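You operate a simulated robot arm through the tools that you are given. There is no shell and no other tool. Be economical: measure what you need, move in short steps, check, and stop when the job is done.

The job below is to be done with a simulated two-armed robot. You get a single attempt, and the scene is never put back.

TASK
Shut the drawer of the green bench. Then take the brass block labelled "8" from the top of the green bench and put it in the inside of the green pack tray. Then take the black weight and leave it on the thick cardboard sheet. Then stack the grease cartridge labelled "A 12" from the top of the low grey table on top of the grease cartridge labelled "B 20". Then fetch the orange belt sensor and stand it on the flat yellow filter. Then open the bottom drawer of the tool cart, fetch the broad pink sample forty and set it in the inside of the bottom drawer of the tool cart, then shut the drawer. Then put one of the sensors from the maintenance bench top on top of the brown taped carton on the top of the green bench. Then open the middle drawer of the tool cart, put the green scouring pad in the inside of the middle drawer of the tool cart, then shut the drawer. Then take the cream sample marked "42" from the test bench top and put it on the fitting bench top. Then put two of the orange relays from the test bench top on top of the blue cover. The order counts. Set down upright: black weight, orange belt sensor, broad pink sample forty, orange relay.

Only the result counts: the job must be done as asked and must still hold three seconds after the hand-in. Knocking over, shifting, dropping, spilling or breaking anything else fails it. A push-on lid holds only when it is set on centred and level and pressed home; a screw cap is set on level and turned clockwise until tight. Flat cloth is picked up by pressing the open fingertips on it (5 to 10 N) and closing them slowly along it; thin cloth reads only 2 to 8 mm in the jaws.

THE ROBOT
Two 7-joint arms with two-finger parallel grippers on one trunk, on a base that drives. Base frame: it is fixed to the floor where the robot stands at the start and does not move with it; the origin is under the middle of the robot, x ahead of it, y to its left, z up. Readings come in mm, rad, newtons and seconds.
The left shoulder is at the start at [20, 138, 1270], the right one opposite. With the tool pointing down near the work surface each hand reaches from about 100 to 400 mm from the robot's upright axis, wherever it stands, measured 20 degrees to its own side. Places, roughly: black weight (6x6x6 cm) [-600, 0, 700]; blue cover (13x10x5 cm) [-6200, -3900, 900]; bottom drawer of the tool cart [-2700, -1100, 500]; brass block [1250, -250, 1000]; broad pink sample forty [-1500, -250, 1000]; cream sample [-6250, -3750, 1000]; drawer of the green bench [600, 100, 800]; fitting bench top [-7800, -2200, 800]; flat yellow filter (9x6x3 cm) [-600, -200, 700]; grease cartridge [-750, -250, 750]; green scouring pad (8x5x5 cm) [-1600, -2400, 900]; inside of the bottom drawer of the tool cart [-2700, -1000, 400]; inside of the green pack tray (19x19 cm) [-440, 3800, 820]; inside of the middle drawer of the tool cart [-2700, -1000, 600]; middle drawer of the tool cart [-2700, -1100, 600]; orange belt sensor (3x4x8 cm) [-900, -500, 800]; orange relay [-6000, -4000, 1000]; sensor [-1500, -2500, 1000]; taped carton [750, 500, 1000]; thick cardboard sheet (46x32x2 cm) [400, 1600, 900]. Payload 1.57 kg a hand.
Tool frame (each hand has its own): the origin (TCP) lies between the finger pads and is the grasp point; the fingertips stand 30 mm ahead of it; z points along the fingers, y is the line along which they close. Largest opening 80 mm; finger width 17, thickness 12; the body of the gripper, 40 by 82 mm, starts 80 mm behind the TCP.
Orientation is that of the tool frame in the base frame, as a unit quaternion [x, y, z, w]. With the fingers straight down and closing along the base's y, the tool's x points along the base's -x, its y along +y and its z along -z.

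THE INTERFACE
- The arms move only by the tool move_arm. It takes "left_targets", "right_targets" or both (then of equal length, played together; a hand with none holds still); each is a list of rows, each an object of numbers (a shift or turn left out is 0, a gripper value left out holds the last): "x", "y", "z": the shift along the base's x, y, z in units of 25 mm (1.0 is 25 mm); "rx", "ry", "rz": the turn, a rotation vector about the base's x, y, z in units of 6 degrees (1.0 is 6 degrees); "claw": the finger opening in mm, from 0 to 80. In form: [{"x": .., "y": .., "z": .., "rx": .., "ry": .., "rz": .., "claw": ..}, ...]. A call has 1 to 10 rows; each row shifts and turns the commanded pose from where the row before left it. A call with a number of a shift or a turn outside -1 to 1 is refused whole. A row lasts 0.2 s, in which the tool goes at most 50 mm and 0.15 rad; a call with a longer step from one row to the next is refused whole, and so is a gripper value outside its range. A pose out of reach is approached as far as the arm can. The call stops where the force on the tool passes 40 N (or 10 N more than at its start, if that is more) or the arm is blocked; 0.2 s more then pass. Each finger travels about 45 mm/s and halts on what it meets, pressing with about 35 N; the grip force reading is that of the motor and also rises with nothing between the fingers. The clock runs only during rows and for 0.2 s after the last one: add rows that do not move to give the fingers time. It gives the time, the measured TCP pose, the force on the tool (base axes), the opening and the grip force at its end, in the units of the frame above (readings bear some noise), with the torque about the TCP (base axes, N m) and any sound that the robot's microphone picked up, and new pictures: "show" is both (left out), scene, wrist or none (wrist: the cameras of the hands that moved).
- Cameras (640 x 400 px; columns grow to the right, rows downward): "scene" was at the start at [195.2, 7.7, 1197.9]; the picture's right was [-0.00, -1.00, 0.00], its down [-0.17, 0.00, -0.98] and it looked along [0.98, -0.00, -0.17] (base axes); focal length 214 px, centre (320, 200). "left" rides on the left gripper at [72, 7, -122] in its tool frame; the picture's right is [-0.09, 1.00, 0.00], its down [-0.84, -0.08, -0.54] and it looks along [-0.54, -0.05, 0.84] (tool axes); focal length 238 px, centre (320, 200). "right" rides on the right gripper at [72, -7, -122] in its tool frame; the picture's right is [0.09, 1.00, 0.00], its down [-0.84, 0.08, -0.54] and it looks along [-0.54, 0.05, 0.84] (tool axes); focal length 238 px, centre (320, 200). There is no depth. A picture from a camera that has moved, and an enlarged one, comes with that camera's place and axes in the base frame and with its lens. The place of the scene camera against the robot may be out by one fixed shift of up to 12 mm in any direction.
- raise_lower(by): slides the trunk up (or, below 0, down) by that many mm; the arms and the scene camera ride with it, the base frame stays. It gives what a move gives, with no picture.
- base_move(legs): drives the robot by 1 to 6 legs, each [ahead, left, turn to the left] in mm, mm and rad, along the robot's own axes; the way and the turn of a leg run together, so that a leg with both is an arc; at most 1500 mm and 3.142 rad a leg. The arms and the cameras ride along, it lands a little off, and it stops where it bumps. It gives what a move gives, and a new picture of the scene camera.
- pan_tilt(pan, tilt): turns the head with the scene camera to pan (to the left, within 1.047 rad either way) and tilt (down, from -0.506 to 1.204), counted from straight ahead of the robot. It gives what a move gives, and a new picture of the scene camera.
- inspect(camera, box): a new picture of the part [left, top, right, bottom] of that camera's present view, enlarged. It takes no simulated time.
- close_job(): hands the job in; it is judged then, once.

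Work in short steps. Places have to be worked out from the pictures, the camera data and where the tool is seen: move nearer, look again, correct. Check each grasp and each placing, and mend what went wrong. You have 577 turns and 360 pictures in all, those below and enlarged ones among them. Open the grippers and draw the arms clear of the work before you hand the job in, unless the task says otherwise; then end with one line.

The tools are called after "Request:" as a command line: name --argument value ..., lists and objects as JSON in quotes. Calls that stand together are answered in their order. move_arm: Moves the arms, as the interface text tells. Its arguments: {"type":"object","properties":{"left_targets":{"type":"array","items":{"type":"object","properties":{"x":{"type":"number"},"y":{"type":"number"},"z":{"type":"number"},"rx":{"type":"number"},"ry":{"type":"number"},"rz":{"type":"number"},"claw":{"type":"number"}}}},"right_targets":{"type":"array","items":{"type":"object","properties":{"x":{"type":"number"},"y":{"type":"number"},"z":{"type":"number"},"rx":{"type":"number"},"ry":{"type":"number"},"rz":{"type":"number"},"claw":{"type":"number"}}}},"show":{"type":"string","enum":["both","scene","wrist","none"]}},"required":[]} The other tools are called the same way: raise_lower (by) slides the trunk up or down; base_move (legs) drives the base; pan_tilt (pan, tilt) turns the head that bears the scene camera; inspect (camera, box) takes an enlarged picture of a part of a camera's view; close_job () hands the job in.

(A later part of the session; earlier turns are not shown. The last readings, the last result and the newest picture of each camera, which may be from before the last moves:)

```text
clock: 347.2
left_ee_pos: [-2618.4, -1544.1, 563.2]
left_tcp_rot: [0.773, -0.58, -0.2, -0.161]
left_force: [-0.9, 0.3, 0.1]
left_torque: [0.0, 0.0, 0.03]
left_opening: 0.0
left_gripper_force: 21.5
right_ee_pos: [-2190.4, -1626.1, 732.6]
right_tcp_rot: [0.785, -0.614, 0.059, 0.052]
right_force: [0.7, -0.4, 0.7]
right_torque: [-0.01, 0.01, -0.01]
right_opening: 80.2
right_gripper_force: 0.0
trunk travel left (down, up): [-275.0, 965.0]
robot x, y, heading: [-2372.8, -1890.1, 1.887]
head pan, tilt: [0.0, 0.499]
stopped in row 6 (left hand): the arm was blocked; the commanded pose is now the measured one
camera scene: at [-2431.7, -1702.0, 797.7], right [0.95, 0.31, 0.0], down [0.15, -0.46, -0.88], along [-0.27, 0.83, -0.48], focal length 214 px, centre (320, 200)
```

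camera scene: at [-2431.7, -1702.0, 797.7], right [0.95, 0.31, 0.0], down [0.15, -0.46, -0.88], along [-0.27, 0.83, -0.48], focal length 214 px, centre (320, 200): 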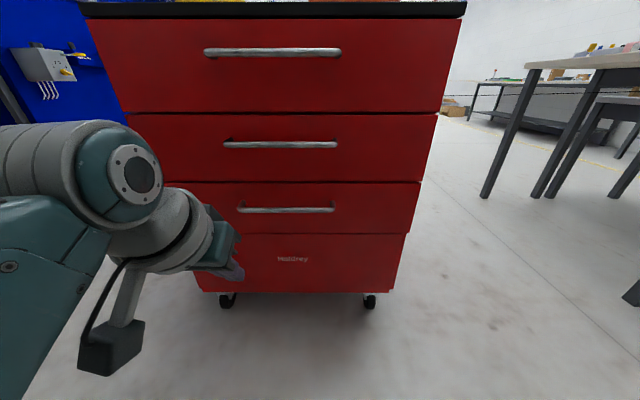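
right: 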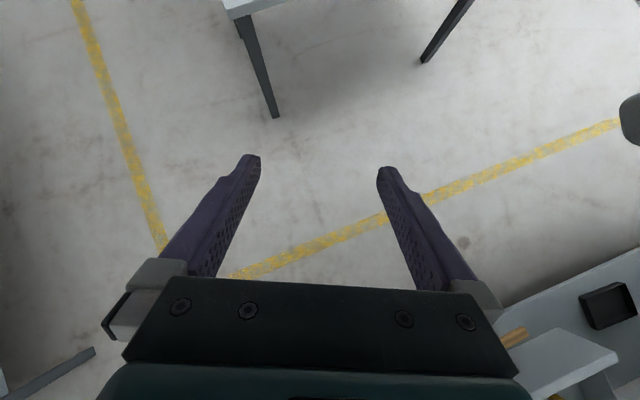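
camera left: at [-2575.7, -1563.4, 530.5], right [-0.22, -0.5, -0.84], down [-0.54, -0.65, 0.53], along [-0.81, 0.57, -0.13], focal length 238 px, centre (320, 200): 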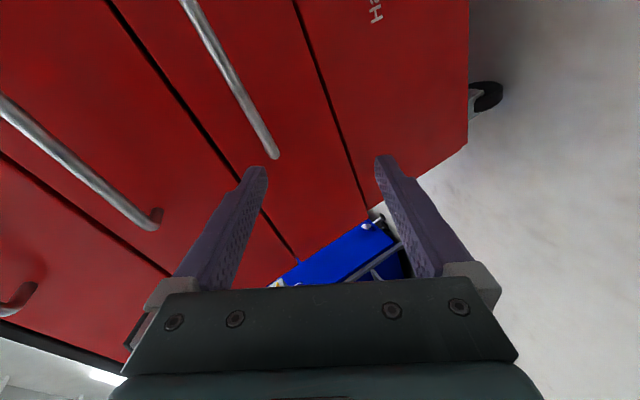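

Orientation is right (fingers tilted 29° forward, 124 mm left, 405 ahead). I'll use the trunk for height and the base for reach: raise 15 mm and drive 240 mm so the fingertip passes over the bar.

Request:
raise_lower --by 15

Request:
base_move --legs '[[190, 0, 0]]'

Request:
inspect --camera "left" --box '[0, 0, 640, 400]'

```text
clock: 347.9
left_ee_pos: [-2618.6, -1545.5, 577.5]
left_tcp_rot: [0.773, -0.58, -0.199, -0.161]
left_force: [-0.3, 0.5, 0.4]
left_torque: [0.02, -0.01, 0.01]
left_opening: 0.1
left_gripper_force: 20.9
right_ee_pos: [-2189.9, -1626.9, 747.8]
right_tcp_rot: [0.786, -0.614, 0.059, 0.052]
right_force: [-0.5, 1.1, 0.3]
right_torque: [0.0, 0.02, 0.02]
right_opening: 79.7
right_gripper_force: 0.1
trunk travel left (down, up): [-290.0, 950.0]
robot x, y, heading: [-2375.5, -1893.7, 1.888]
head pan, tilt: [0.0, 0.499]
```

```text
clock: 349.4
left_ee_pos: [-2677.2, -1364.7, 578.1]
left_tcp_rot: [0.773, -0.58, -0.199, -0.16]
left_force: [0.7, 0.1, -1.0]
left_torque: [0.0, 0.02, -0.01]
left_opening: 0.2
left_gripper_force: 21.4
right_ee_pos: [-2247.9, -1443.7, 747.9]
right_tcp_rot: [0.785, -0.614, 0.06, 0.052]
right_force: [0.1, 0.8, -0.9]
right_torque: [0.01, -0.02, 0.0]
right_opening: 80.1
right_gripper_force: 0.1
trunk travel left (down, up): [-290.0, 950.0]
robot x, y, heading: [-2433.6, -1708.8, 1.881]
head pan, tilt: [0.0, 0.499]
camera scene: at [-2490.2, -1520.6, 812.7], right [0.95, 0.31, 0.0], down [0.15, -0.46, -0.88], along [-0.27, 0.83, -0.48], focal length 214 px, centre (320, 200)
```

scene: 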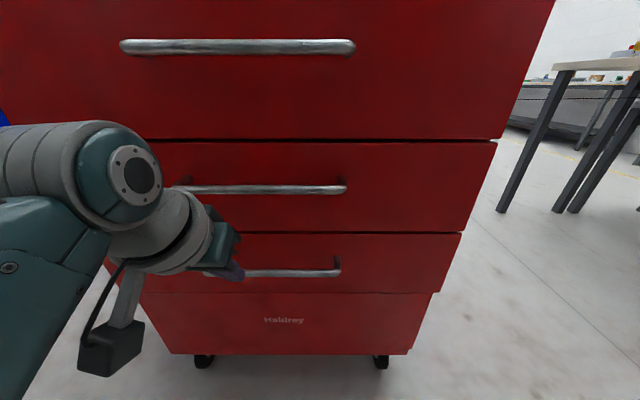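

```text
1.00 times, centred on (320, 200) of left (not enlarged: the box is as wide or as high as the picture)
camera zoom: at [-2650.5, -1484.0, 647.5], right [-0.98, -0.2, 0.03], down [-0.07, 0.46, 0.89], along [-0.19, 0.87, -0.46], focal length 238 px, centre (320, 200)
```

zoom: 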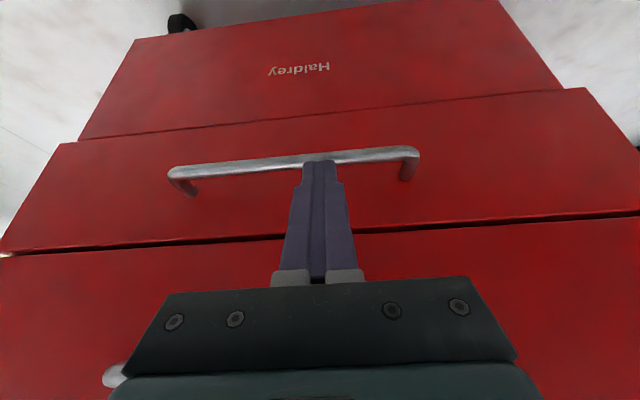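

Fingertip is about 44 mm short of the bar and 30 mm above. I drive 62 mm more, then lower the trunk to hook behind the bar.

Request:
base_move --legs '[[62, 0, 0]]'

Request:
inspect --camera "left" --box '[0, 0, 640, 400]'

```text
clock: 350.4
left_ee_pos: [-2696.2, -1307.5, 577.1]
left_tcp_rot: [0.773, -0.581, -0.2, -0.159]
left_force: [0.0, -3.4, -5.4]
left_torque: [0.4, -0.09, 0.08]
left_opening: 0.0
left_gripper_force: 21.3
right_ee_pos: [-2266.5, -1387.9, 747.8]
right_tcp_rot: [0.785, -0.614, 0.059, 0.052]
right_force: [0.6, 0.5, 0.2]
right_torque: [-0.02, 0.04, 0.0]
right_opening: 80.0
right_gripper_force: 0.0
trunk travel left (down, up): [-290.0, 950.0]
robot x, y, heading: [-2449.9, -1655.2, 1.884]
head pan, tilt: [0.0, 0.499]
camera scene: at [-2508.9, -1463.3, 812.4], right [0.95, 0.31, 0.0], down [0.15, -0.46, -0.88], along [-0.27, 0.83, -0.48], focal length 214 px, centre (320, 200)
```

scene: 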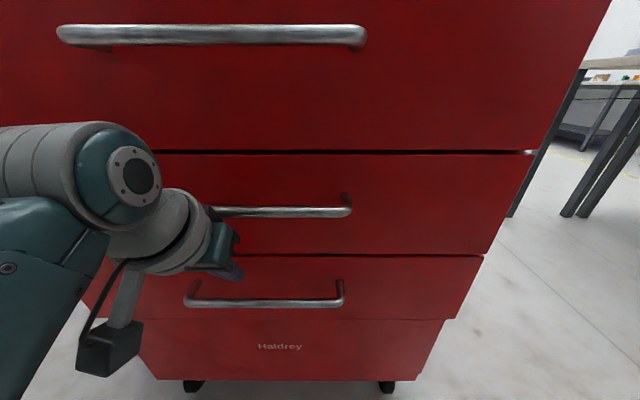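

```text
1.00 times, centred on (320, 200) of left (not enlarged: the box is as wide or as high as the picture)
camera zoom: at [-2670.3, -1427.2, 646.8], right [-0.98, -0.2, 0.03], down [-0.06, 0.46, 0.89], along [-0.19, 0.87, -0.46], focal length 238 px, centre (320, 200)
```

zoom: 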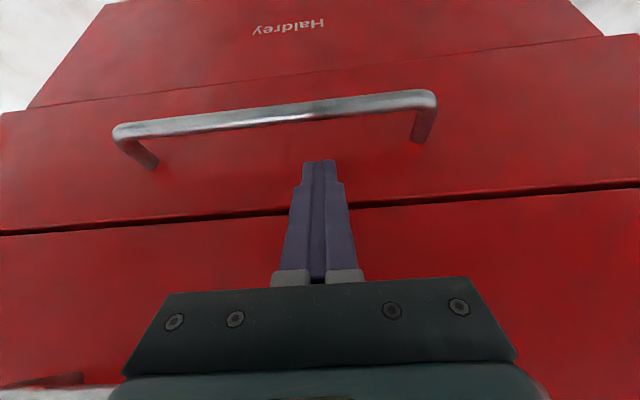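

The wrist lightly touches the middle handle. I tilt the hand another 15° forward, which moves the body back and the tip forward.

Request:
move_arm --left_targets '[{"rx": 0.95, "ry": 0.311}, {"rx": 0.95, "ry": 0.311}, {"rx": 0.48, "ry": 0.155}]' --show "wrist"

```text
clock: 351.2
left_ee_pos: [-2696.5, -1305.4, 578.4]
left_tcp_rot: [0.738, -0.557, -0.303, -0.231]
left_force: [0.3, -0.8, -0.1]
left_torque: [0.03, 0.03, 0.01]
left_opening: 0.0
left_gripper_force: 21.4
right_ee_pos: [-2267.3, -1386.2, 748.2]
right_tcp_rot: [0.785, -0.614, 0.059, 0.052]
right_force: [-0.5, 0.1, 0.3]
right_torque: [0.01, 0.01, 0.03]
right_opening: 80.1
right_gripper_force: 0.0
trunk travel left (down, up): [-290.0, 950.0]
robot x, y, heading: [-2451.6, -1651.0, 1.89]
head pan, tilt: [0.0, 0.499]
camera left: at [-2666.0, -1439.3, 613.1], right [-0.98, -0.21, 0.06], down [0.01, 0.23, 0.97], along [-0.22, 0.95, -0.22], focal length 238 px, centre (320, 200)
```

left: 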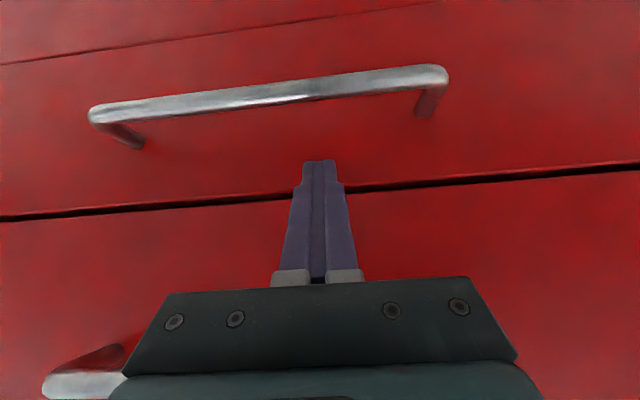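

No contact now. The fingertip is ~21 mm behind the bar; I tilt back 6° and creep 8 mm forward, then lower the trunk in small steps.

Request:
move_arm --left_targets '[{"rx": -0.95, "ry": -0.311, "x": -0.1, "y": 0.3}, {}]' --show "none"

Request:
raise_lower --by -35

Request:
inspect --camera "left" --box '[0, 0, 640, 400]'

```text
clock: 351.8
left_ee_pos: [-2698.9, -1300.4, 577.2]
left_tcp_rot: [0.754, -0.568, -0.26, -0.203]
left_force: [0.2, -0.7, -0.1]
left_torque: [0.04, -0.02, 0.02]
left_opening: 0.0
left_gripper_force: 20.7
right_ee_pos: [-2267.1, -1387.6, 747.0]
right_tcp_rot: [0.786, -0.613, 0.06, 0.052]
right_force: [0.5, 0.3, -0.4]
right_torque: [0.02, 0.02, -0.03]
right_opening: 79.9
right_gripper_force: 0.0
trunk travel left (down, up): [-290.0, 950.0]
robot x, y, heading: [-2454.0, -1648.8, 1.883]
head pan, tilt: [0.0, 0.499]
```

```text
clock: 352.6
left_ee_pos: [-2699.4, -1299.0, 542.2]
left_tcp_rot: [0.754, -0.568, -0.262, -0.202]
left_force: [-0.4, -0.3, 0.6]
left_torque: [-0.03, -0.01, 0.0]
left_opening: 0.0
left_gripper_force: 21.3
right_ee_pos: [-2266.9, -1385.9, 713.2]
right_tcp_rot: [0.785, -0.614, 0.059, 0.052]
right_force: [0.2, 0.0, 0.1]
right_torque: [0.0, 0.0, 0.05]
right_opening: 79.9
right_gripper_force: 0.1
trunk travel left (down, up): [-255.0, 985.0]
robot x, y, heading: [-2454.5, -1651.9, 1.884]
head pan, tilt: [0.0, 0.499]
```

```text
1.00 times, centred on (320, 200) of left (not enlarged: the box is as wide or as high as the picture)
camera zoom: at [-2669.5, -1427.2, 591.8], right [-0.98, -0.2, 0.05], down [-0.02, 0.32, 0.95], along [-0.21, 0.92, -0.32], focal length 238 px, centre (320, 200)
```

zoom: 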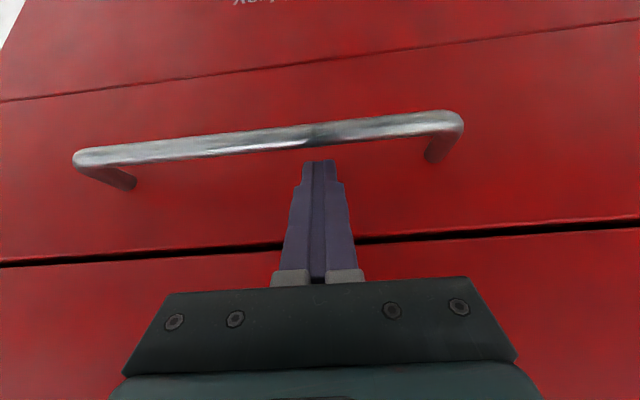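

No contact; I lower a further 8 mm and then 6 mm.

Request:
raise_lower --by -8

Request:
raise_lower --by -6

Request:
inspect --camera "left" --box '[160, 50, 480, 250]'

```text
clock: 353.2
left_ee_pos: [-2697.8, -1299.6, 533.6]
left_tcp_rot: [0.754, -0.568, -0.263, -0.202]
left_force: [-0.4, -0.3, 0.2]
left_torque: [0.03, 0.01, 0.01]
left_opening: 0.0
left_gripper_force: 21.4
right_ee_pos: [-2267.3, -1385.7, 705.5]
right_tcp_rot: [0.785, -0.614, 0.059, 0.052]
right_force: [-0.5, -0.4, 0.5]
right_torque: [-0.03, 0.0, -0.04]
right_opening: 79.9
right_gripper_force: 0.1
trunk travel left (down, up): [-247.0, 993.0]
robot x, y, heading: [-2453.3, -1653.1, 1.886]
head pan, tilt: [0.0, 0.499]
```

```text
clock: 353.7
left_ee_pos: [-2699.2, -1298.9, 528.3]
left_tcp_rot: [0.753, -0.568, -0.263, -0.203]
left_force: [0.1, -0.2, -0.7]
left_torque: [-0.02, 0.01, -0.03]
left_opening: 0.1
left_gripper_force: 21.4
right_ee_pos: [-2267.6, -1386.3, 699.3]
right_tcp_rot: [0.785, -0.614, 0.059, 0.052]
right_force: [-0.1, -1.0, -0.2]
right_torque: [-0.04, 0.02, -0.02]
right_opening: 79.9
right_gripper_force: 0.1
trunk travel left (down, up): [-241.0, 999.0]
robot x, y, heading: [-2454.0, -1650.2, 1.884]
head pan, tilt: [0.0, 0.499]
```

```text
2.00 times, centred on (320, 150) of left
camera zoom: at [-2669.6, -1427.4, 577.8], right [-0.98, -0.2, 0.05], down [-0.02, 0.32, 0.95], along [-0.21, 0.92, -0.32], focal length 477 px, centre (320, 300)
```

zoom: 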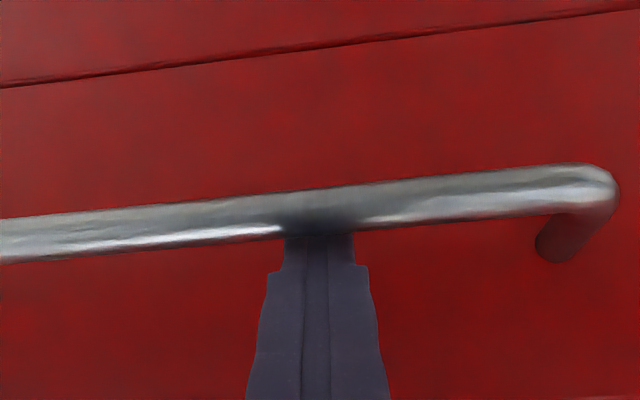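

The fingertip now goes behind the bar. I lower 6 mm more and then back the base to pull the drawer.

Request:
raise_lower --by -6

Request:
base_move --legs '[[-80, 0, 0]]'

Request:
inspect --camera "left" --box '[0, 0, 640, 400]'

```text
clock: 354.3
left_ee_pos: [-2699.8, -1298.7, 522.6]
left_tcp_rot: [0.753, -0.568, -0.261, -0.204]
left_force: [-0.6, 1.5, 1.5]
left_torque: [-0.02, 0.01, 0.0]
left_opening: 0.2
left_gripper_force: 21.2
right_ee_pos: [-2267.7, -1385.4, 692.8]
right_tcp_rot: [0.785, -0.614, 0.058, 0.051]
right_force: [0.3, 0.2, -1.1]
right_torque: [0.03, -0.03, 0.01]
right_opening: 80.0
right_gripper_force: 0.1
trunk travel left (down, up): [-235.0, 1005.0]
robot x, y, heading: [-2454.5, -1653.2, 1.889]
head pan, tilt: [0.0, 0.499]
```

```text
clock: 355.3
left_ee_pos: [-2674.4, -1375.6, 521.0]
left_tcp_rot: [0.754, -0.568, -0.262, -0.201]
left_force: [0.5, 0.1, 0.9]
left_torque: [0.01, -0.01, 0.01]
left_opening: 0.0
left_gripper_force: 21.3
right_ee_pos: [-2242.8, -1463.8, 693.6]
right_tcp_rot: [0.785, -0.615, 0.058, 0.051]
right_force: [0.8, 0.9, -0.2]
right_torque: [0.02, -0.01, 0.0]
right_opening: 80.0
right_gripper_force: 0.0
trunk travel left (down, up): [-235.0, 1005.0]
robot x, y, heading: [-2430.2, -1727.2, 1.888]
head pan, tilt: [0.0, 0.499]
camera scene: at [-2484.2, -1538.9, 757.6], right [0.95, 0.31, 0.0], down [0.15, -0.45, -0.88], along [-0.27, 0.84, -0.48], focal length 214 px, centre (320, 200)
```

scene: 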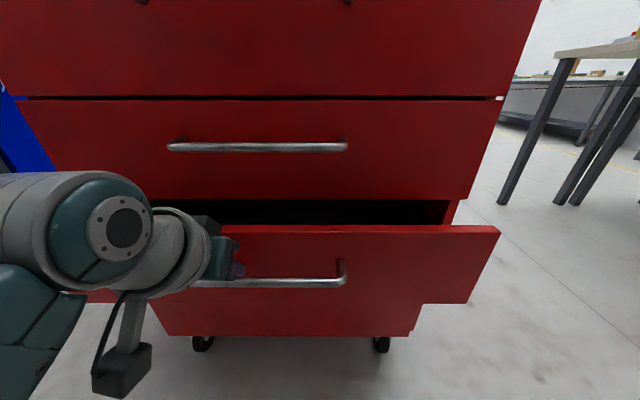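

```text
1.00 times, centred on (320, 200) of left (not enlarged: the box is as wide or as high as the picture)
camera zoom: at [-2644.6, -1504.5, 571.5], right [-0.98, -0.2, 0.05], down [-0.02, 0.32, 0.95], along [-0.21, 0.92, -0.32], focal length 238 px, centre (320, 200)
```

zoom: 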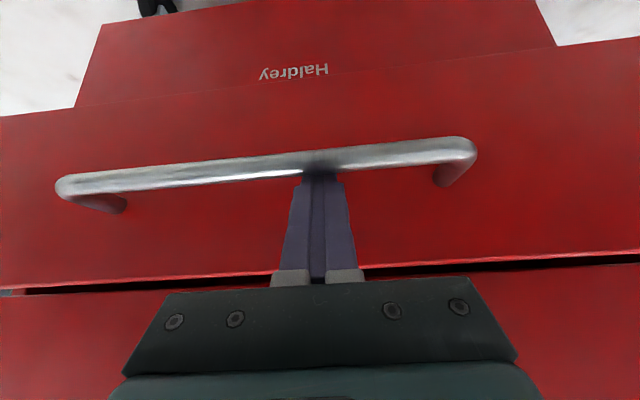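

The drawer is opening. I pull on by 190 mm.

Request:
base_move --legs '[[-190, 0, 0]]'

```text
clock: 356.9
left_ee_pos: [-2617.1, -1556.5, 521.8]
left_tcp_rot: [0.754, -0.568, -0.262, -0.201]
left_force: [-0.5, 0.3, -0.2]
left_torque: [0.02, -0.01, -0.01]
left_opening: 0.0
left_gripper_force: 21.6
right_ee_pos: [-2183.4, -1642.6, 693.0]
right_tcp_rot: [0.785, -0.615, 0.058, 0.051]
right_force: [-0.2, -0.5, -0.2]
right_torque: [-0.03, 0.01, -0.01]
right_opening: 80.2
right_gripper_force: 0.0
trunk travel left (down, up): [-235.0, 1005.0]
robot x, y, heading: [-2368.4, -1909.0, 1.882]
head pan, tilt: [0.0, 0.499]
camera scene: at [-2426.0, -1718.2, 757.6], right [0.95, 0.31, 0.0], down [0.15, -0.46, -0.88], along [-0.27, 0.84, -0.48], focal length 214 px, centre (320, 200)
```

scene: 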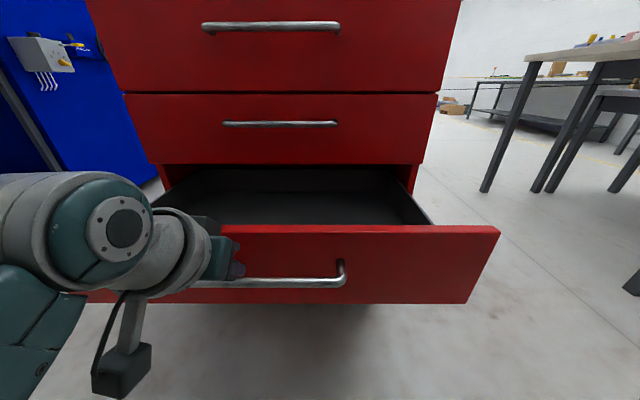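

The drawer is open ~250 mm. I lift the finger off by raising the trunk, then drive towards the pink sample: right, forward into the gap behind the cream bench.

Request:
raise_lower --by 80

Request:
raise_lower --by 330

Request:
base_move --legs '[[0, -880, 0], [350, 0, 0]]'

```text
clock: 358.1
left_ee_pos: [-2616.3, -1555.8, 600.1]
left_tcp_rot: [0.754, -0.568, -0.261, -0.201]
left_force: [0.1, 0.6, 0.8]
left_torque: [0.0, 0.01, -0.03]
left_opening: 0.0
left_gripper_force: 21.5
right_ee_pos: [-2184.5, -1643.0, 773.5]
right_tcp_rot: [0.785, -0.615, 0.059, 0.052]
right_force: [0.5, 0.0, 0.7]
right_torque: [0.01, 0.01, 0.0]
right_opening: 80.2
right_gripper_force: 0.1
trunk travel left (down, up): [-315.0, 925.0]
robot x, y, heading: [-2370.6, -1910.2, 1.884]
head pan, tilt: [0.0, 0.499]
```

```text
clock: 361.3
left_ee_pos: [-2616.1, -1555.5, 932.1]
left_tcp_rot: [0.754, -0.568, -0.261, -0.201]
left_force: [-1.2, 0.4, -0.3]
left_torque: [0.01, 0.01, -0.01]
left_opening: 0.0
left_gripper_force: 21.5
right_ee_pos: [-2184.2, -1643.3, 1104.1]
right_tcp_rot: [0.785, -0.615, 0.058, 0.051]
right_force: [-0.1, 0.2, 0.5]
right_torque: [0.02, -0.01, 0.0]
right_opening: 80.0
right_gripper_force: 0.1
trunk travel left (down, up): [-645.0, 595.0]
robot x, y, heading: [-2365.9, -1912.1, 1.885]
head pan, tilt: [0.0, 0.499]
```

```text
clock: 367.8
left_ee_pos: [-1876.5, -960.0, 932.2]
left_tcp_rot: [0.749, -0.575, -0.259, -0.204]
left_force: [0.0, 0.3, 0.2]
left_torque: [0.0, 0.02, 0.0]
left_opening: 0.0
left_gripper_force: 21.3
right_ee_pos: [-1446.1, -1053.1, 1103.3]
right_tcp_rot: [0.78, -0.621, 0.059, 0.053]
right_force: [0.2, 0.6, 0.0]
right_torque: [-0.06, 0.02, 0.05]
right_opening: 80.1
right_gripper_force: 0.1
trunk travel left (down, up): [-645.0, 595.0]
robot x, y, heading: [-1637.1, -1314.7, 1.868]
head pan, tilt: [0.0, 0.499]
camera scene: at [-1689.6, -1125.1, 1167.7], right [0.96, 0.29, 0.0], down [0.14, -0.46, -0.88], along [-0.26, 0.84, -0.48], focal length 214 px, centre (320, 200)
```

scene: 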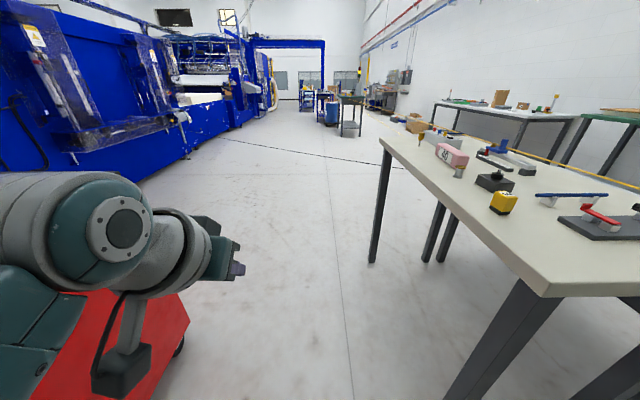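

The pink "40" is at about (-1424,-184). I raise the trunk, drive along the bench's far side, and turn to face it.

Request:
raise_lower --by 170

Request:
base_move --legs '[[860, 0, 0], [0, 0, -1.54]]'

Request:
pan_tilt --pan 0.1 --tilt 0.6

```text
clock: 369.7
left_ee_pos: [-1876.1, -958.5, 1102.0]
left_tcp_rot: [0.749, -0.574, -0.259, -0.204]
left_force: [0.3, -0.1, 0.2]
left_torque: [-0.02, 0.01, -0.01]
left_opening: 0.0
left_gripper_force: 21.3
right_ee_pos: [-1445.5, -1053.7, 1273.1]
right_tcp_rot: [0.78, -0.621, 0.059, 0.052]
right_force: [-0.1, 0.1, 0.1]
right_torque: [0.02, 0.01, -0.01]
right_opening: 80.0
right_gripper_force: 0.0
trunk travel left (down, up): [-815.0, 425.0]
robot x, y, heading: [-1637.4, -1315.4, 1.867]
head pan, tilt: [0.0, 0.499]
```

```text
clock: 378.0
left_ee_pos: [-1528.4, -236.4, 1101.2]
left_tcp_rot: [-0.128, 0.935, 0.041, 0.328]
left_force: [0.7, 0.4, 0.7]
left_torque: [0.0, 0.04, -0.02]
left_opening: 0.1
left_gripper_force: 21.4
right_ee_pos: [-1618.2, -666.9, 1273.5]
right_tcp_rot: [-0.117, 0.99, -0.005, -0.079]
right_force: [-0.5, -0.3, -0.4]
right_torque: [0.03, -0.01, 0.02]
right_opening: 79.9
right_gripper_force: 0.1
trunk travel left (down, up): [-815.0, 425.0]
robot x, y, heading: [-1884.5, -481.5, 0.307]
head pan, tilt: [0.0, 0.499]
camera scene: at [-1698.4, -414.1, 1337.7], right [0.3, -0.95, 0.0], down [-0.46, -0.15, -0.88], along [0.84, 0.27, -0.48], focal length 214 px, centre (320, 200)
```

scene: 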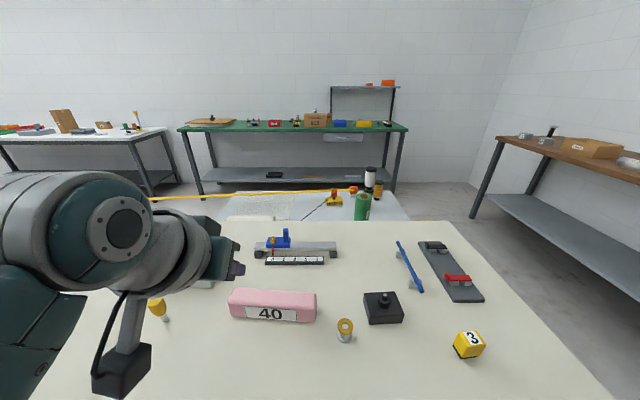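

```text
clock: 378.7
left_ee_pos: [-1528.9, -236.0, 1100.6]
left_tcp_rot: [-0.128, 0.935, 0.042, 0.327]
left_force: [-0.5, 0.4, 0.5]
left_torque: [0.01, -0.02, 0.0]
left_opening: 0.1
left_gripper_force: 21.5
right_ee_pos: [-1619.0, -667.0, 1271.9]
right_tcp_rot: [-0.118, 0.99, -0.005, -0.078]
right_force: [0.1, 0.1, 0.1]
right_torque: [-0.01, -0.04, 0.01]
right_opening: 79.9
right_gripper_force: 0.2
trunk travel left (down, up): [-815.0, 425.0]
robot x, y, heading: [-1881.9, -481.8, 0.307]
head pan, tilt: [0.099, 0.6]
camera scene: at [-1704.0, -406.7, 1328.6], right [0.4, -0.92, 0.0], down [-0.52, -0.22, -0.83], along [0.76, 0.33, -0.56], focal length 214 px, centre (320, 200)
```

scene: 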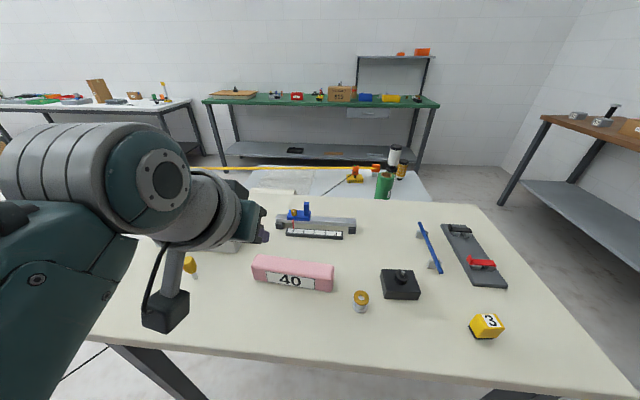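

The pink block "40" (~200 mm long) lies along the bench edge at about (-1440,-220). I drive 130 mm closer and turn the left hand to fingers-down, closing front-to-back.

Request:
base_move --legs '[[130, 0, 0]]'

Request:
move_arm --left_targets '[{"rx": -0.302, "ry": 0.953, "x": -0.22, "y": -0.07, "claw": 80}, {"rx": -0.302, "ry": 0.953, "x": -0.22, "y": -0.07}, {"rx": -0.302, "ry": 0.953, "x": -0.22, "y": -0.07}, {"rx": -0.302, "ry": 0.953, "x": -0.22, "y": -0.07}, {"rx": -0.302, "ry": 0.953, "x": -0.22, "y": -0.07}, {"rx": -0.302, "ry": 0.953, "x": -0.22, "y": -0.07}, {"rx": -0.12, "ry": 0.38}, {"rz": 1}, {"rz": 1}, {"rz": 1}]' --show "none"

Request:
move_arm --left_targets '[{"rz": 1}, {"rz": 1}, {"rz": 1}, {"rz": 1}, {"rz": 1}, {"rz": 1}, {"rz": 1}, {"rz": 1}, {"rz": 1}, {"rz": 1}]'

```text
clock: 380.0
left_ee_pos: [-1405.2, -196.7, 1100.7]
left_tcp_rot: [-0.128, 0.936, 0.041, 0.326]
left_force: [0.1, -0.8, 0.0]
left_torque: [0.01, 0.0, -0.01]
left_opening: 0.0
left_gripper_force: 21.1
right_ee_pos: [-1496.5, -628.1, 1273.0]
right_tcp_rot: [-0.117, 0.99, -0.004, -0.078]
right_force: [0.5, 0.5, 0.2]
right_torque: [-0.03, -0.02, 0.03]
right_opening: 79.8
right_gripper_force: 0.2
trunk travel left (down, up): [-815.0, 425.0]
robot x, y, heading: [-1759.2, -438.3, 0.307]
head pan, tilt: [0.099, 0.6]
camera scene: at [-1580.8, -367.6, 1328.6], right [0.4, -0.92, 0.0], down [-0.52, -0.22, -0.83], along [0.76, 0.33, -0.56], focal length 214 px, centre (320, 200)
```

scene: 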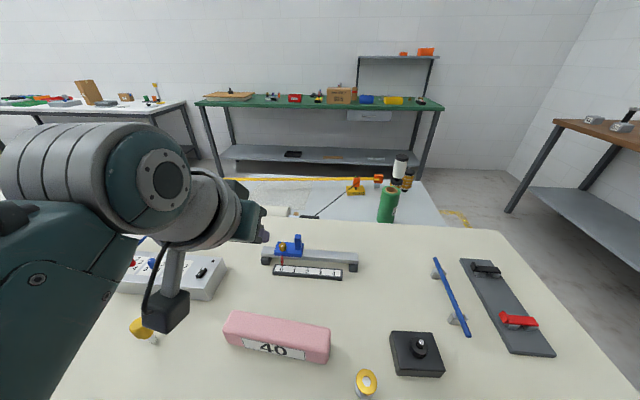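

```text
clock: 382.2
left_ee_pos: [-1438.8, -207.3, 1101.6]
left_tcp_rot: [-0.295, 0.955, -0.013, 0.004]
left_force: [0.6, -0.5, -1.0]
left_torque: [0.03, -0.02, 0.0]
left_opening: 79.9
left_gripper_force: 0.1
right_ee_pos: [-1495.8, -628.1, 1273.9]
right_tcp_rot: [-0.118, 0.99, -0.005, -0.078]
right_force: [0.5, 0.1, -0.4]
right_torque: [-0.03, -0.03, -0.01]
right_opening: 80.0
right_gripper_force: 0.0
trunk travel left (down, up): [-815.0, 425.0]
robot x, y, heading: [-1761.6, -445.2, 0.308]
head pan, tilt: [0.099, 0.6]
```

```text
clock: 384.4
left_ee_pos: [-1442.1, -186.1, 1101.1]
left_tcp_rot: [0.741, -0.671, -0.005, -0.021]
left_force: [1.0, 0.0, -0.6]
left_torque: [0.03, 0.03, 0.04]
left_opening: 79.8
left_gripper_force: 0.0
right_ee_pos: [-1495.7, -628.3, 1274.1]
right_tcp_rot: [-0.118, 0.99, -0.005, -0.079]
right_force: [0.4, 0.7, 0.0]
right_torque: [-0.02, 0.03, 0.0]
right_opening: 79.9
right_gripper_force: 0.1
trunk travel left (down, up): [-815.0, 425.0]
robot x, y, heading: [-1758.0, -442.1, 0.303]
head pan, tilt: [0.099, 0.6]
camera scene: at [-1580.8, -367.6, 1328.6], right [0.4, -0.92, 0.0], down [-0.52, -0.22, -0.83], along [0.76, 0.33, -0.56], focal length 214 px, centre (320, 200)
camera left: at [-1443.8, -263.3, 1219.0], right [-1.0, -0.01, -0.02], down [-0.02, 0.82, 0.57], along [0.01, 0.57, -0.82], focal length 238 px, centre (320, 200)
```

scene: 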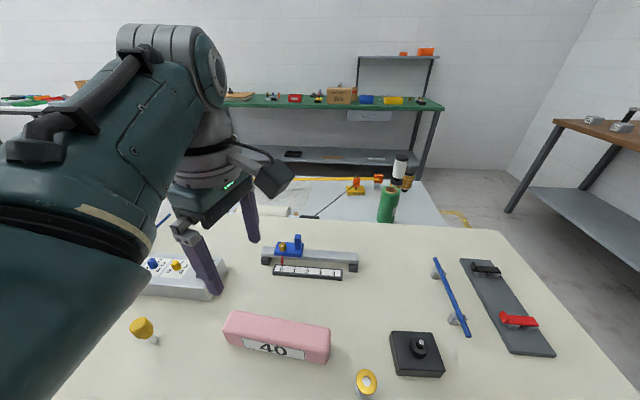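
left: 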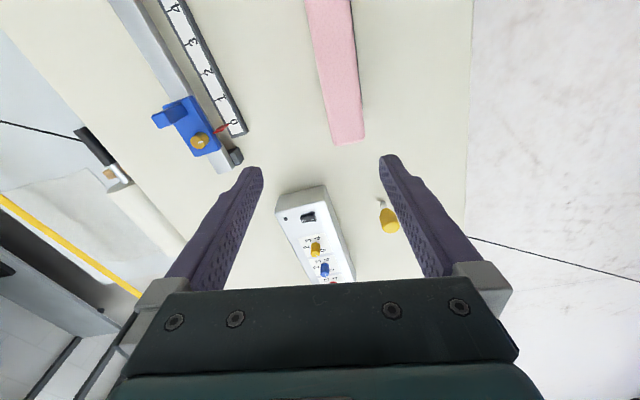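

The block is ~41 mm wide, centre ≈(-1454,-235). I centre over it, rotate +7.7°, and descend to z≈1000.

Request:
move_arm --left_targets '[{"x": -0.24, "y": -0.98, "rz": 0.64}, {"x": -0.24, "y": -0.98, "rz": 0.64}, {"z": -1}, {"z": -1}, {"z": -1}, {"z": -1}]'

```text
clock: 386.0
left_ee_pos: [-1462.9, -217.4, 993.4]
left_tcp_rot: [0.782, -0.623, -0.024, -0.031]
left_force: [-0.2, 0.7, -0.2]
left_torque: [0.02, 0.01, -0.01]
left_opening: 79.9
left_gripper_force: 0.1
right_ee_pos: [-1495.4, -626.8, 1272.9]
right_tcp_rot: [-0.118, 0.99, -0.005, -0.079]
right_force: [-0.2, 0.0, 0.1]
right_torque: [-0.01, -0.03, 0.02]
right_opening: 80.1
right_gripper_force: 0.0
trunk travel left (down, up): [-815.0, 425.0]
robot x, y, heading: [-1757.1, -442.7, 0.31]
head pan, tilt: [0.099, 0.6]
stopped in row 6 (left hand): the arm was blocked; the commanded pose is now the measured one
camera scene: at [-1580.8, -367.6, 1328.6], right [0.4, -0.92, 0.0], down [-0.52, -0.22, -0.83], along [0.76, 0.33, -0.56], focal length 214 px, centre (320, 200)
camera left: at [-1453.3, -297.5, 1108.6], right [-0.99, -0.13, -0.01], down [-0.11, 0.79, 0.61], along [-0.07, 0.6, -0.8], focal length 238 px, centre (320, 200)
```

scene: 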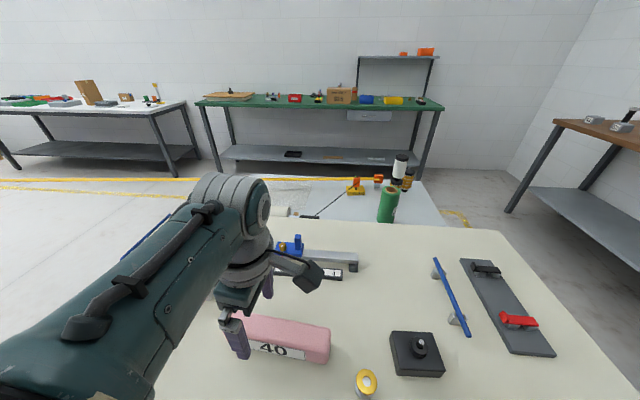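
left: 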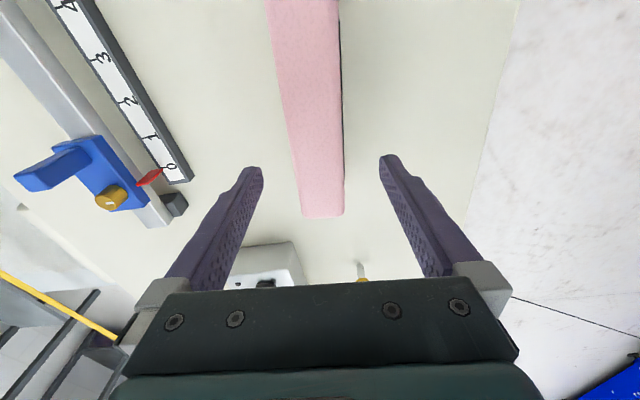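

The arm hits a joint limit this far below the shoulder. I raise the hand, lower the trunk 170 mm instead, and re-square the hand.

Request:
move_arm --left_targets '[{"z": 1}, {"z": 1}, {"z": 1, "rx": -0.37}, {"z": 1, "rx": -0.37}, {"z": 1}, {"z": 1}]' --show "none"

Request:
raise_lower --by -170

Request:
move_arm --left_targets '[{"x": 0.2, "y": -0.35}, {"x": 0.15, "y": -0.35}]' --show "wrist"

```text
clock: 387.4
left_ee_pos: [-1455.0, -198.2, 1121.0]
left_tcp_rot: [0.787, -0.617, -0.015, -0.011]
left_force: [0.3, 0.2, -0.2]
left_torque: [0.01, -0.01, 0.0]
left_opening: 80.0
left_gripper_force: 0.1
left hand out of reach, approached as far as the arm can: row 6
right_ee_pos: [-1494.9, -628.1, 1273.3]
right_tcp_rot: [-0.117, 0.99, -0.005, -0.079]
right_force: [0.0, -0.4, 0.0]
right_torque: [0.01, 0.03, 0.02]
right_opening: 79.9
right_gripper_force: 0.1
trunk travel left (down, up): [-815.0, 425.0]
robot x, y, heading: [-1756.3, -441.0, 0.306]
head pan, tilt: [0.099, 0.6]
```

```text
clock: 389.3
left_ee_pos: [-1454.2, -199.7, 952.2]
left_tcp_rot: [0.788, -0.616, -0.012, -0.008]
left_force: [0.0, -0.7, 0.7]
left_torque: [-0.01, -0.01, 0.01]
left_opening: 79.9
left_gripper_force: 0.1
right_ee_pos: [-1495.4, -627.9, 1102.0]
right_tcp_rot: [-0.117, 0.99, -0.004, -0.078]
right_force: [0.1, -0.2, -0.7]
right_torque: [0.0, 0.0, 0.02]
right_opening: 80.0
right_gripper_force: 0.0
trunk travel left (down, up): [-645.0, 595.0]
robot x, y, heading: [-1754.5, -439.1, 0.303]
head pan, tilt: [0.099, 0.6]
```

```text
clock: 389.9
left_ee_pos: [-1441.0, -216.4, 955.1]
left_tcp_rot: [0.79, -0.614, -0.006, -0.011]
left_force: [-0.8, -0.3, 0.5]
left_torque: [0.04, -0.02, 0.0]
left_opening: 80.1
left_gripper_force: 0.1
right_ee_pos: [-1496.0, -629.2, 1104.2]
right_tcp_rot: [-0.118, 0.99, -0.004, -0.078]
right_force: [0.0, -0.3, -0.1]
right_torque: [-0.01, 0.01, -0.05]
right_opening: 79.8
right_gripper_force: 0.1
trunk travel left (down, up): [-645.0, 595.0]
robot x, y, heading: [-1758.1, -444.7, 0.305]
head pan, tilt: [0.099, 0.6]
camera left: at [-1429.8, -290.2, 1075.0], right [-0.99, -0.16, -0.01], down [-0.13, 0.82, 0.56], along [-0.08, 0.56, -0.83], focal length 238 px, centre (320, 200)
```

left: 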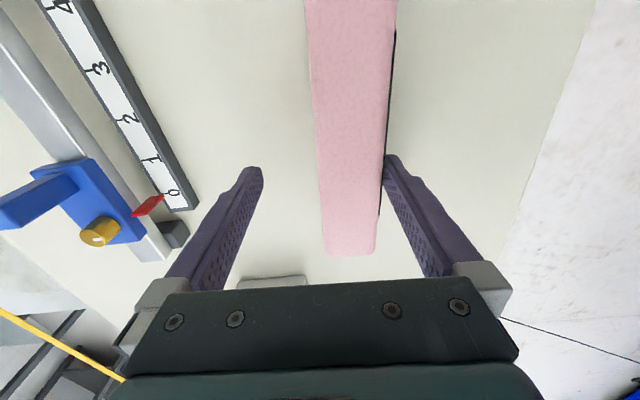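

The block top is at z≈956, so fingertips already straddle it with the block 18 mm off-centre. I centre and shift toward the block's middle.

Request:
move_arm --left_targets '[{"x": -0.7, "y": -0.1}, {"x": 0.13, "y": -0.55}, {"x": 0.13, "y": -0.55}]' --show "wrist"

```text
clock: 390.9
left_ee_pos: [-1449.0, -232.4, 946.1]
left_tcp_rot: [0.793, -0.608, -0.014, -0.02]
left_force: [0.1, 0.0, -0.2]
left_torque: [0.0, 0.02, -0.02]
left_opening: 80.0
left_gripper_force: 0.0
left hand out of reach, approached as far as the arm can: row 1
right_ee_pos: [-1496.3, -627.8, 1103.0]
right_tcp_rot: [-0.117, 0.99, -0.006, -0.079]
right_force: [0.5, 0.8, 0.3]
right_torque: [0.01, -0.01, 0.0]
right_opening: 80.2
right_gripper_force: 0.0
trunk travel left (down, up): [-645.0, 595.0]
robot x, y, heading: [-1758.0, -438.3, 0.309]
head pan, tilt: [0.099, 0.6]
stopped in row 3 (left hand): the arm was blocked; the commanded pose is now the measured one
camera left: at [-1435.9, -308.3, 1064.4], right [-0.99, -0.17, -0.01], down [-0.14, 0.8, 0.58], along [-0.09, 0.57, -0.81], focal length 238 px, centre (320, 200)
```

left: 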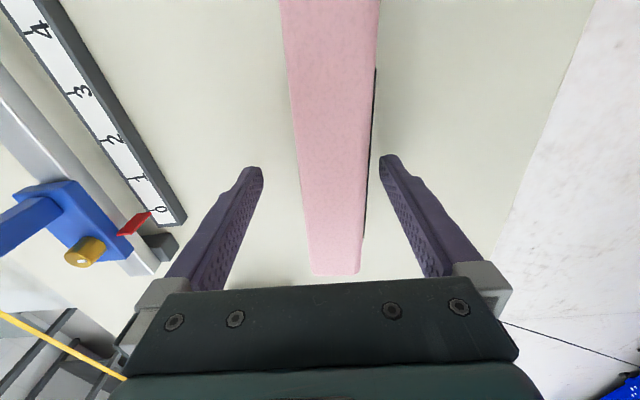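

The block is between the fingers. I use the base to slide 26 mm along the block toward its middle, then close.

Request:
base_move --legs '[[0, -26, 0]]'

Request:
move_arm --left_targets '[{"claw": 20}, {}, {}, {}, {}]' --show "wrist"

```text
clock: 391.7
left_ee_pos: [-1439.2, -256.7, 947.2]
left_tcp_rot: [0.794, -0.608, -0.014, -0.018]
left_force: [0.3, 0.5, -0.9]
left_torque: [0.01, 0.02, -0.02]
left_opening: 79.9
left_gripper_force: 0.1
right_ee_pos: [-1487.9, -653.2, 1103.9]
right_tcp_rot: [-0.117, 0.99, -0.004, -0.08]
right_force: [0.5, -0.1, 0.4]
right_torque: [-0.04, 0.0, -0.01]
right_opening: 80.1
right_gripper_force: 0.1
trunk travel left (down, up): [-645.0, 595.0]
robot x, y, heading: [-1752.9, -465.1, 0.311]
head pan, tilt: [0.099, 0.6]
camera scene: at [-1572.9, -392.5, 1158.6], right [0.4, -0.92, 0.0], down [-0.52, -0.22, -0.83], along [0.76, 0.33, -0.56], focal length 214 px, centre (320, 200)
```

scene: 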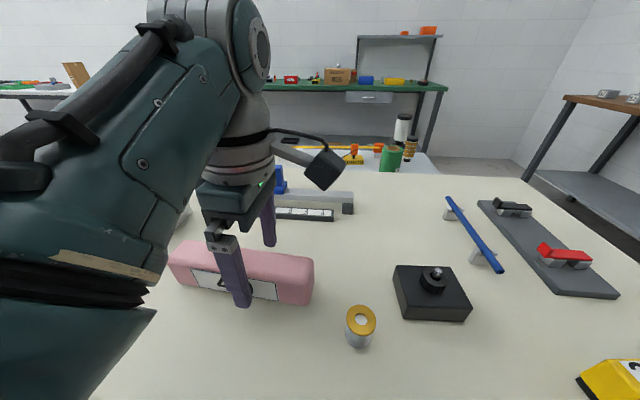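

```text
clock: 392.9
left_ee_pos: [-1440.4, -254.8, 946.1]
left_tcp_rot: [0.794, -0.607, -0.016, -0.02]
left_force: [0.0, 0.9, 1.7]
left_torque: [-0.04, 0.02, 0.07]
left_opening: 38.8
left_gripper_force: 35.0
right_ee_pos: [-1487.3, -652.3, 1104.9]
right_tcp_rot: [-0.118, 0.99, -0.005, -0.079]
right_force: [0.0, -0.4, 0.5]
right_torque: [-0.01, 0.0, -0.01]
right_opening: 80.2
right_gripper_force: 0.0
trunk travel left (down, up): [-645.0, 595.0]
robot x, y, heading: [-1753.1, -463.3, 0.313]
head pan, tilt: [0.099, 0.6]
camera left: at [-1428.4, -332.0, 1063.6], right [-0.99, -0.17, -0.01], down [-0.14, 0.8, 0.58], along [-0.09, 0.58, -0.81], focal length 238 px, centre (320, 200)
```

left: 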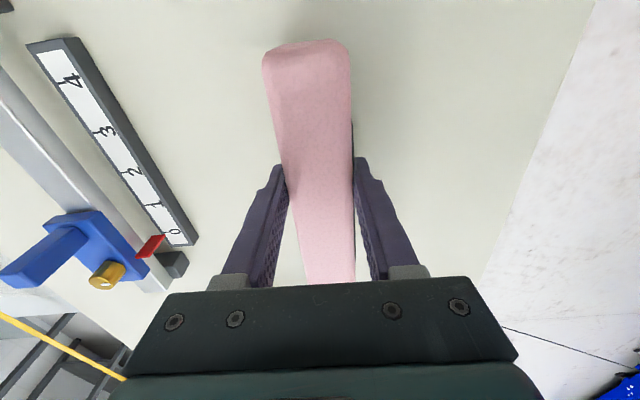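

Gripped (38.8 mm). I lift by raising the trunk 150 mm and check the load.

Request:
raise_lower --by 150

Request:
inspect --camera "scene" --box '[0, 0, 640, 400]'

```text
clock: 394.7
left_ee_pos: [-1441.9, -255.0, 1095.3]
left_tcp_rot: [0.794, -0.608, -0.017, -0.02]
left_force: [0.3, 0.7, -0.5]
left_torque: [-0.02, 0.03, 0.01]
left_opening: 38.7
left_gripper_force: 35.3
right_ee_pos: [-1488.3, -653.1, 1252.9]
right_tcp_rot: [-0.118, 0.99, -0.005, -0.078]
right_force: [1.3, 0.6, -0.8]
right_torque: [0.0, 0.0, 0.01]
right_opening: 80.0
right_gripper_force: 0.0
trunk travel left (down, up): [-795.0, 445.0]
robot x, y, heading: [-1751.4, -468.8, 0.314]
head pan, tilt: [0.099, 0.6]
```

```text
1.00 times, centred on (320, 200) of scene (not enlarged: the box is as wide or as high as the picture)
camera zoom: at [-1573.0, -392.4, 1308.5], right [0.4, -0.92, 0.0], down [-0.52, -0.22, -0.83], along [0.76, 0.33, -0.56], focal length 214 px, centre (320, 200)
```

zoom: 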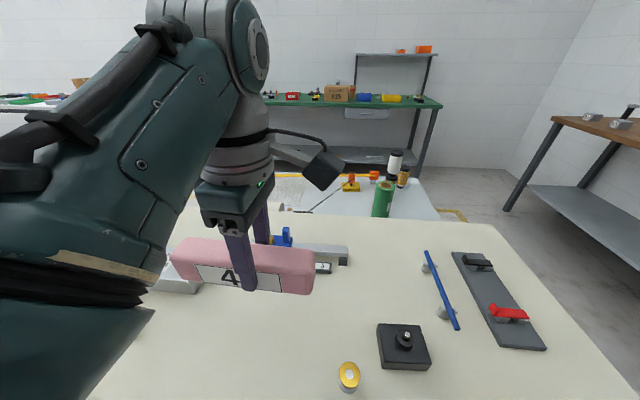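

The block is held securely and light. I carry it back to the cart, keeping the arm fixed and using base and trunk for positioning.

Request:
base_move --legs '[[-200, 0, 0], [0, 0, 1.571], [-980, 0, 0], [0, 805, 0]]'

Request:
pan_tilt --pan 0 --tilt 0.9

```text
clock: 408.7
left_ee_pos: [-2628.6, -1399.6, 1096.6]
left_tcp_rot: [0.99, 0.142, -0.025, -0.002]
left_force: [0.5, -0.1, -0.8]
left_torque: [0.01, -0.02, 0.0]
left_opening: 38.9
left_gripper_force: 35.0
right_ee_pos: [-2231.0, -1438.6, 1252.4]
right_tcp_rot: [0.789, -0.609, 0.06, 0.052]
right_force: [1.2, -0.4, -0.5]
right_torque: [0.02, 0.01, 0.0]
right_opening: 80.3
right_gripper_force: 0.2
trunk travel left (down, up): [-795.0, 445.0]
robot x, y, heading: [-2409.9, -1703.6, 1.902]
head pan, tilt: [0.099, 0.6]
camera scene: at [-2478.4, -1523.1, 1308.6], right [0.91, 0.42, 0.0], down [0.23, -0.51, -0.83], along [-0.34, 0.75, -0.56], focal length 214 px, centre (320, 200)
```

scene: 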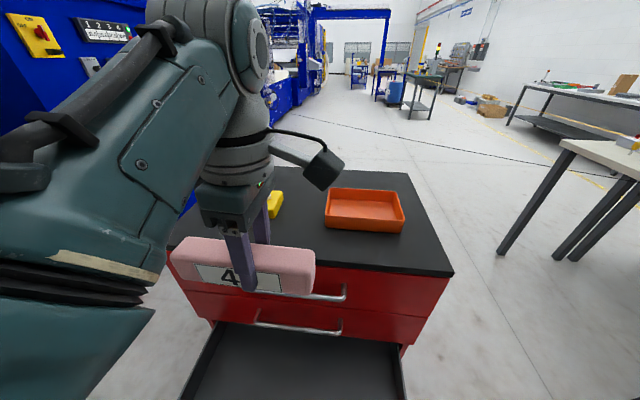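

```text
clock: 409.5
left_ee_pos: [-2628.7, -1400.2, 1096.5]
left_tcp_rot: [0.989, 0.143, -0.025, -0.003]
left_force: [-0.7, -0.3, -0.2]
left_torque: [0.0, -0.03, 0.02]
left_opening: 39.1
left_gripper_force: 35.0
right_ee_pos: [-2230.5, -1439.0, 1253.8]
right_tcp_rot: [0.79, -0.608, 0.06, 0.051]
right_force: [0.7, -0.2, 0.6]
right_torque: [0.03, 0.01, -0.03]
right_opening: 80.1
right_gripper_force: 0.1
trunk travel left (down, up): [-795.0, 445.0]
robot x, y, heading: [-2413.2, -1705.1, 1.906]
head pan, tilt: [0.0, 0.901]
camera scene: at [-2466.1, -1532.0, 1283.9], right [0.95, 0.32, 0.0], down [0.25, -0.74, -0.62], along [-0.2, 0.59, -0.78], focal length 214 px, centre (320, 200)
```

scene: 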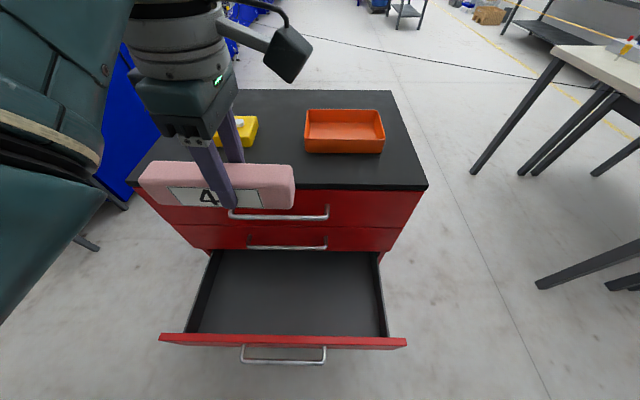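

Block is over the open drawer, ~30 mm to the front of its centre, clear of the handles. I lower the trunk.

Request:
raise_lower --by -400

Request:
raise_lower --by -130

Request:
inspect --camera "scene" --box '[0, 0, 640, 400]'

Request:
inspect --camera "left" --box '[0, 0, 640, 400]'

```text
clock: 413.4
left_ee_pos: [-2629.0, -1400.6, 696.0]
left_tcp_rot: [0.989, 0.142, -0.026, -0.002]
left_force: [0.2, -0.2, 0.4]
left_torque: [-0.01, 0.0, 0.02]
left_opening: 38.7
left_gripper_force: 34.7
right_ee_pos: [-2229.9, -1438.0, 851.8]
right_tcp_rot: [0.79, -0.609, 0.06, 0.052]
right_force: [-0.8, 0.0, 0.0]
right_torque: [0.01, 0.0, 0.03]
right_opening: 79.8
right_gripper_force: 0.0
trunk travel left (down, up): [-395.0, 845.0]
robot x, y, heading: [-2408.6, -1704.6, 1.9]
head pan, tilt: [0.0, 0.901]
```

```text
clock: 414.9
left_ee_pos: [-2629.3, -1399.7, 565.1]
left_tcp_rot: [0.989, 0.143, -0.026, -0.003]
left_force: [-0.7, 0.2, 0.2]
left_torque: [0.01, 0.01, 0.03]
left_opening: 38.8
left_gripper_force: 35.0
right_ee_pos: [-2229.9, -1437.7, 722.5]
right_tcp_rot: [0.79, -0.608, 0.059, 0.052]
right_force: [0.4, -0.4, -0.1]
right_torque: [-0.02, 0.0, 0.0]
right_opening: 80.0
right_gripper_force: 0.0
trunk travel left (down, up): [-265.0, 975.0]
robot x, y, heading: [-2413.1, -1705.6, 1.904]
head pan, tilt: [0.0, 0.901]
```

```text
1.00 times, centred on (320, 200) of scene (not enlarged: the box is as wide or as high as the picture)
camera zoom: at [-2466.0, -1532.0, 753.8], right [0.95, 0.32, 0.0], down [0.25, -0.74, -0.62], along [-0.2, 0.59, -0.78], focal length 214 px, centre (320, 200)
```

zoom: 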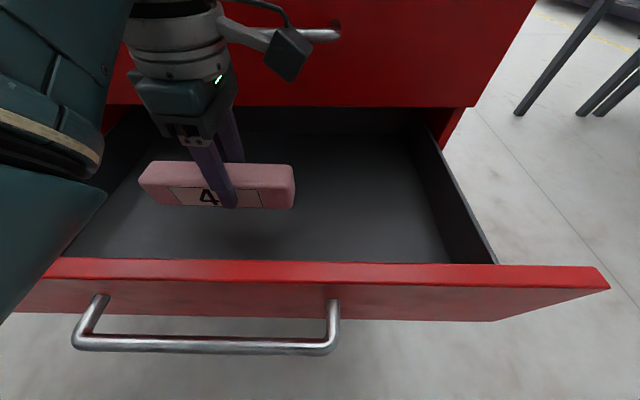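

```text
1.00 times, centred on (320, 200) of left (not enlarged: the box is as wide or as high as the picture)
camera zoom: at [-2551.9, -1385.5, 683.4], right [0.19, -0.98, -0.01], down [-0.8, -0.16, 0.58], along [-0.57, -0.11, -0.81], focal length 238 px, centre (320, 200)
```

zoom: 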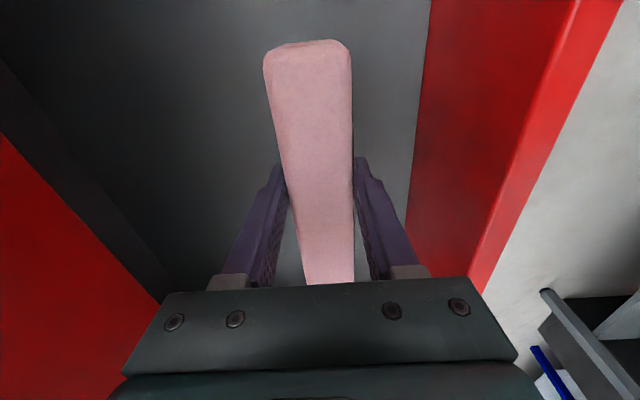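

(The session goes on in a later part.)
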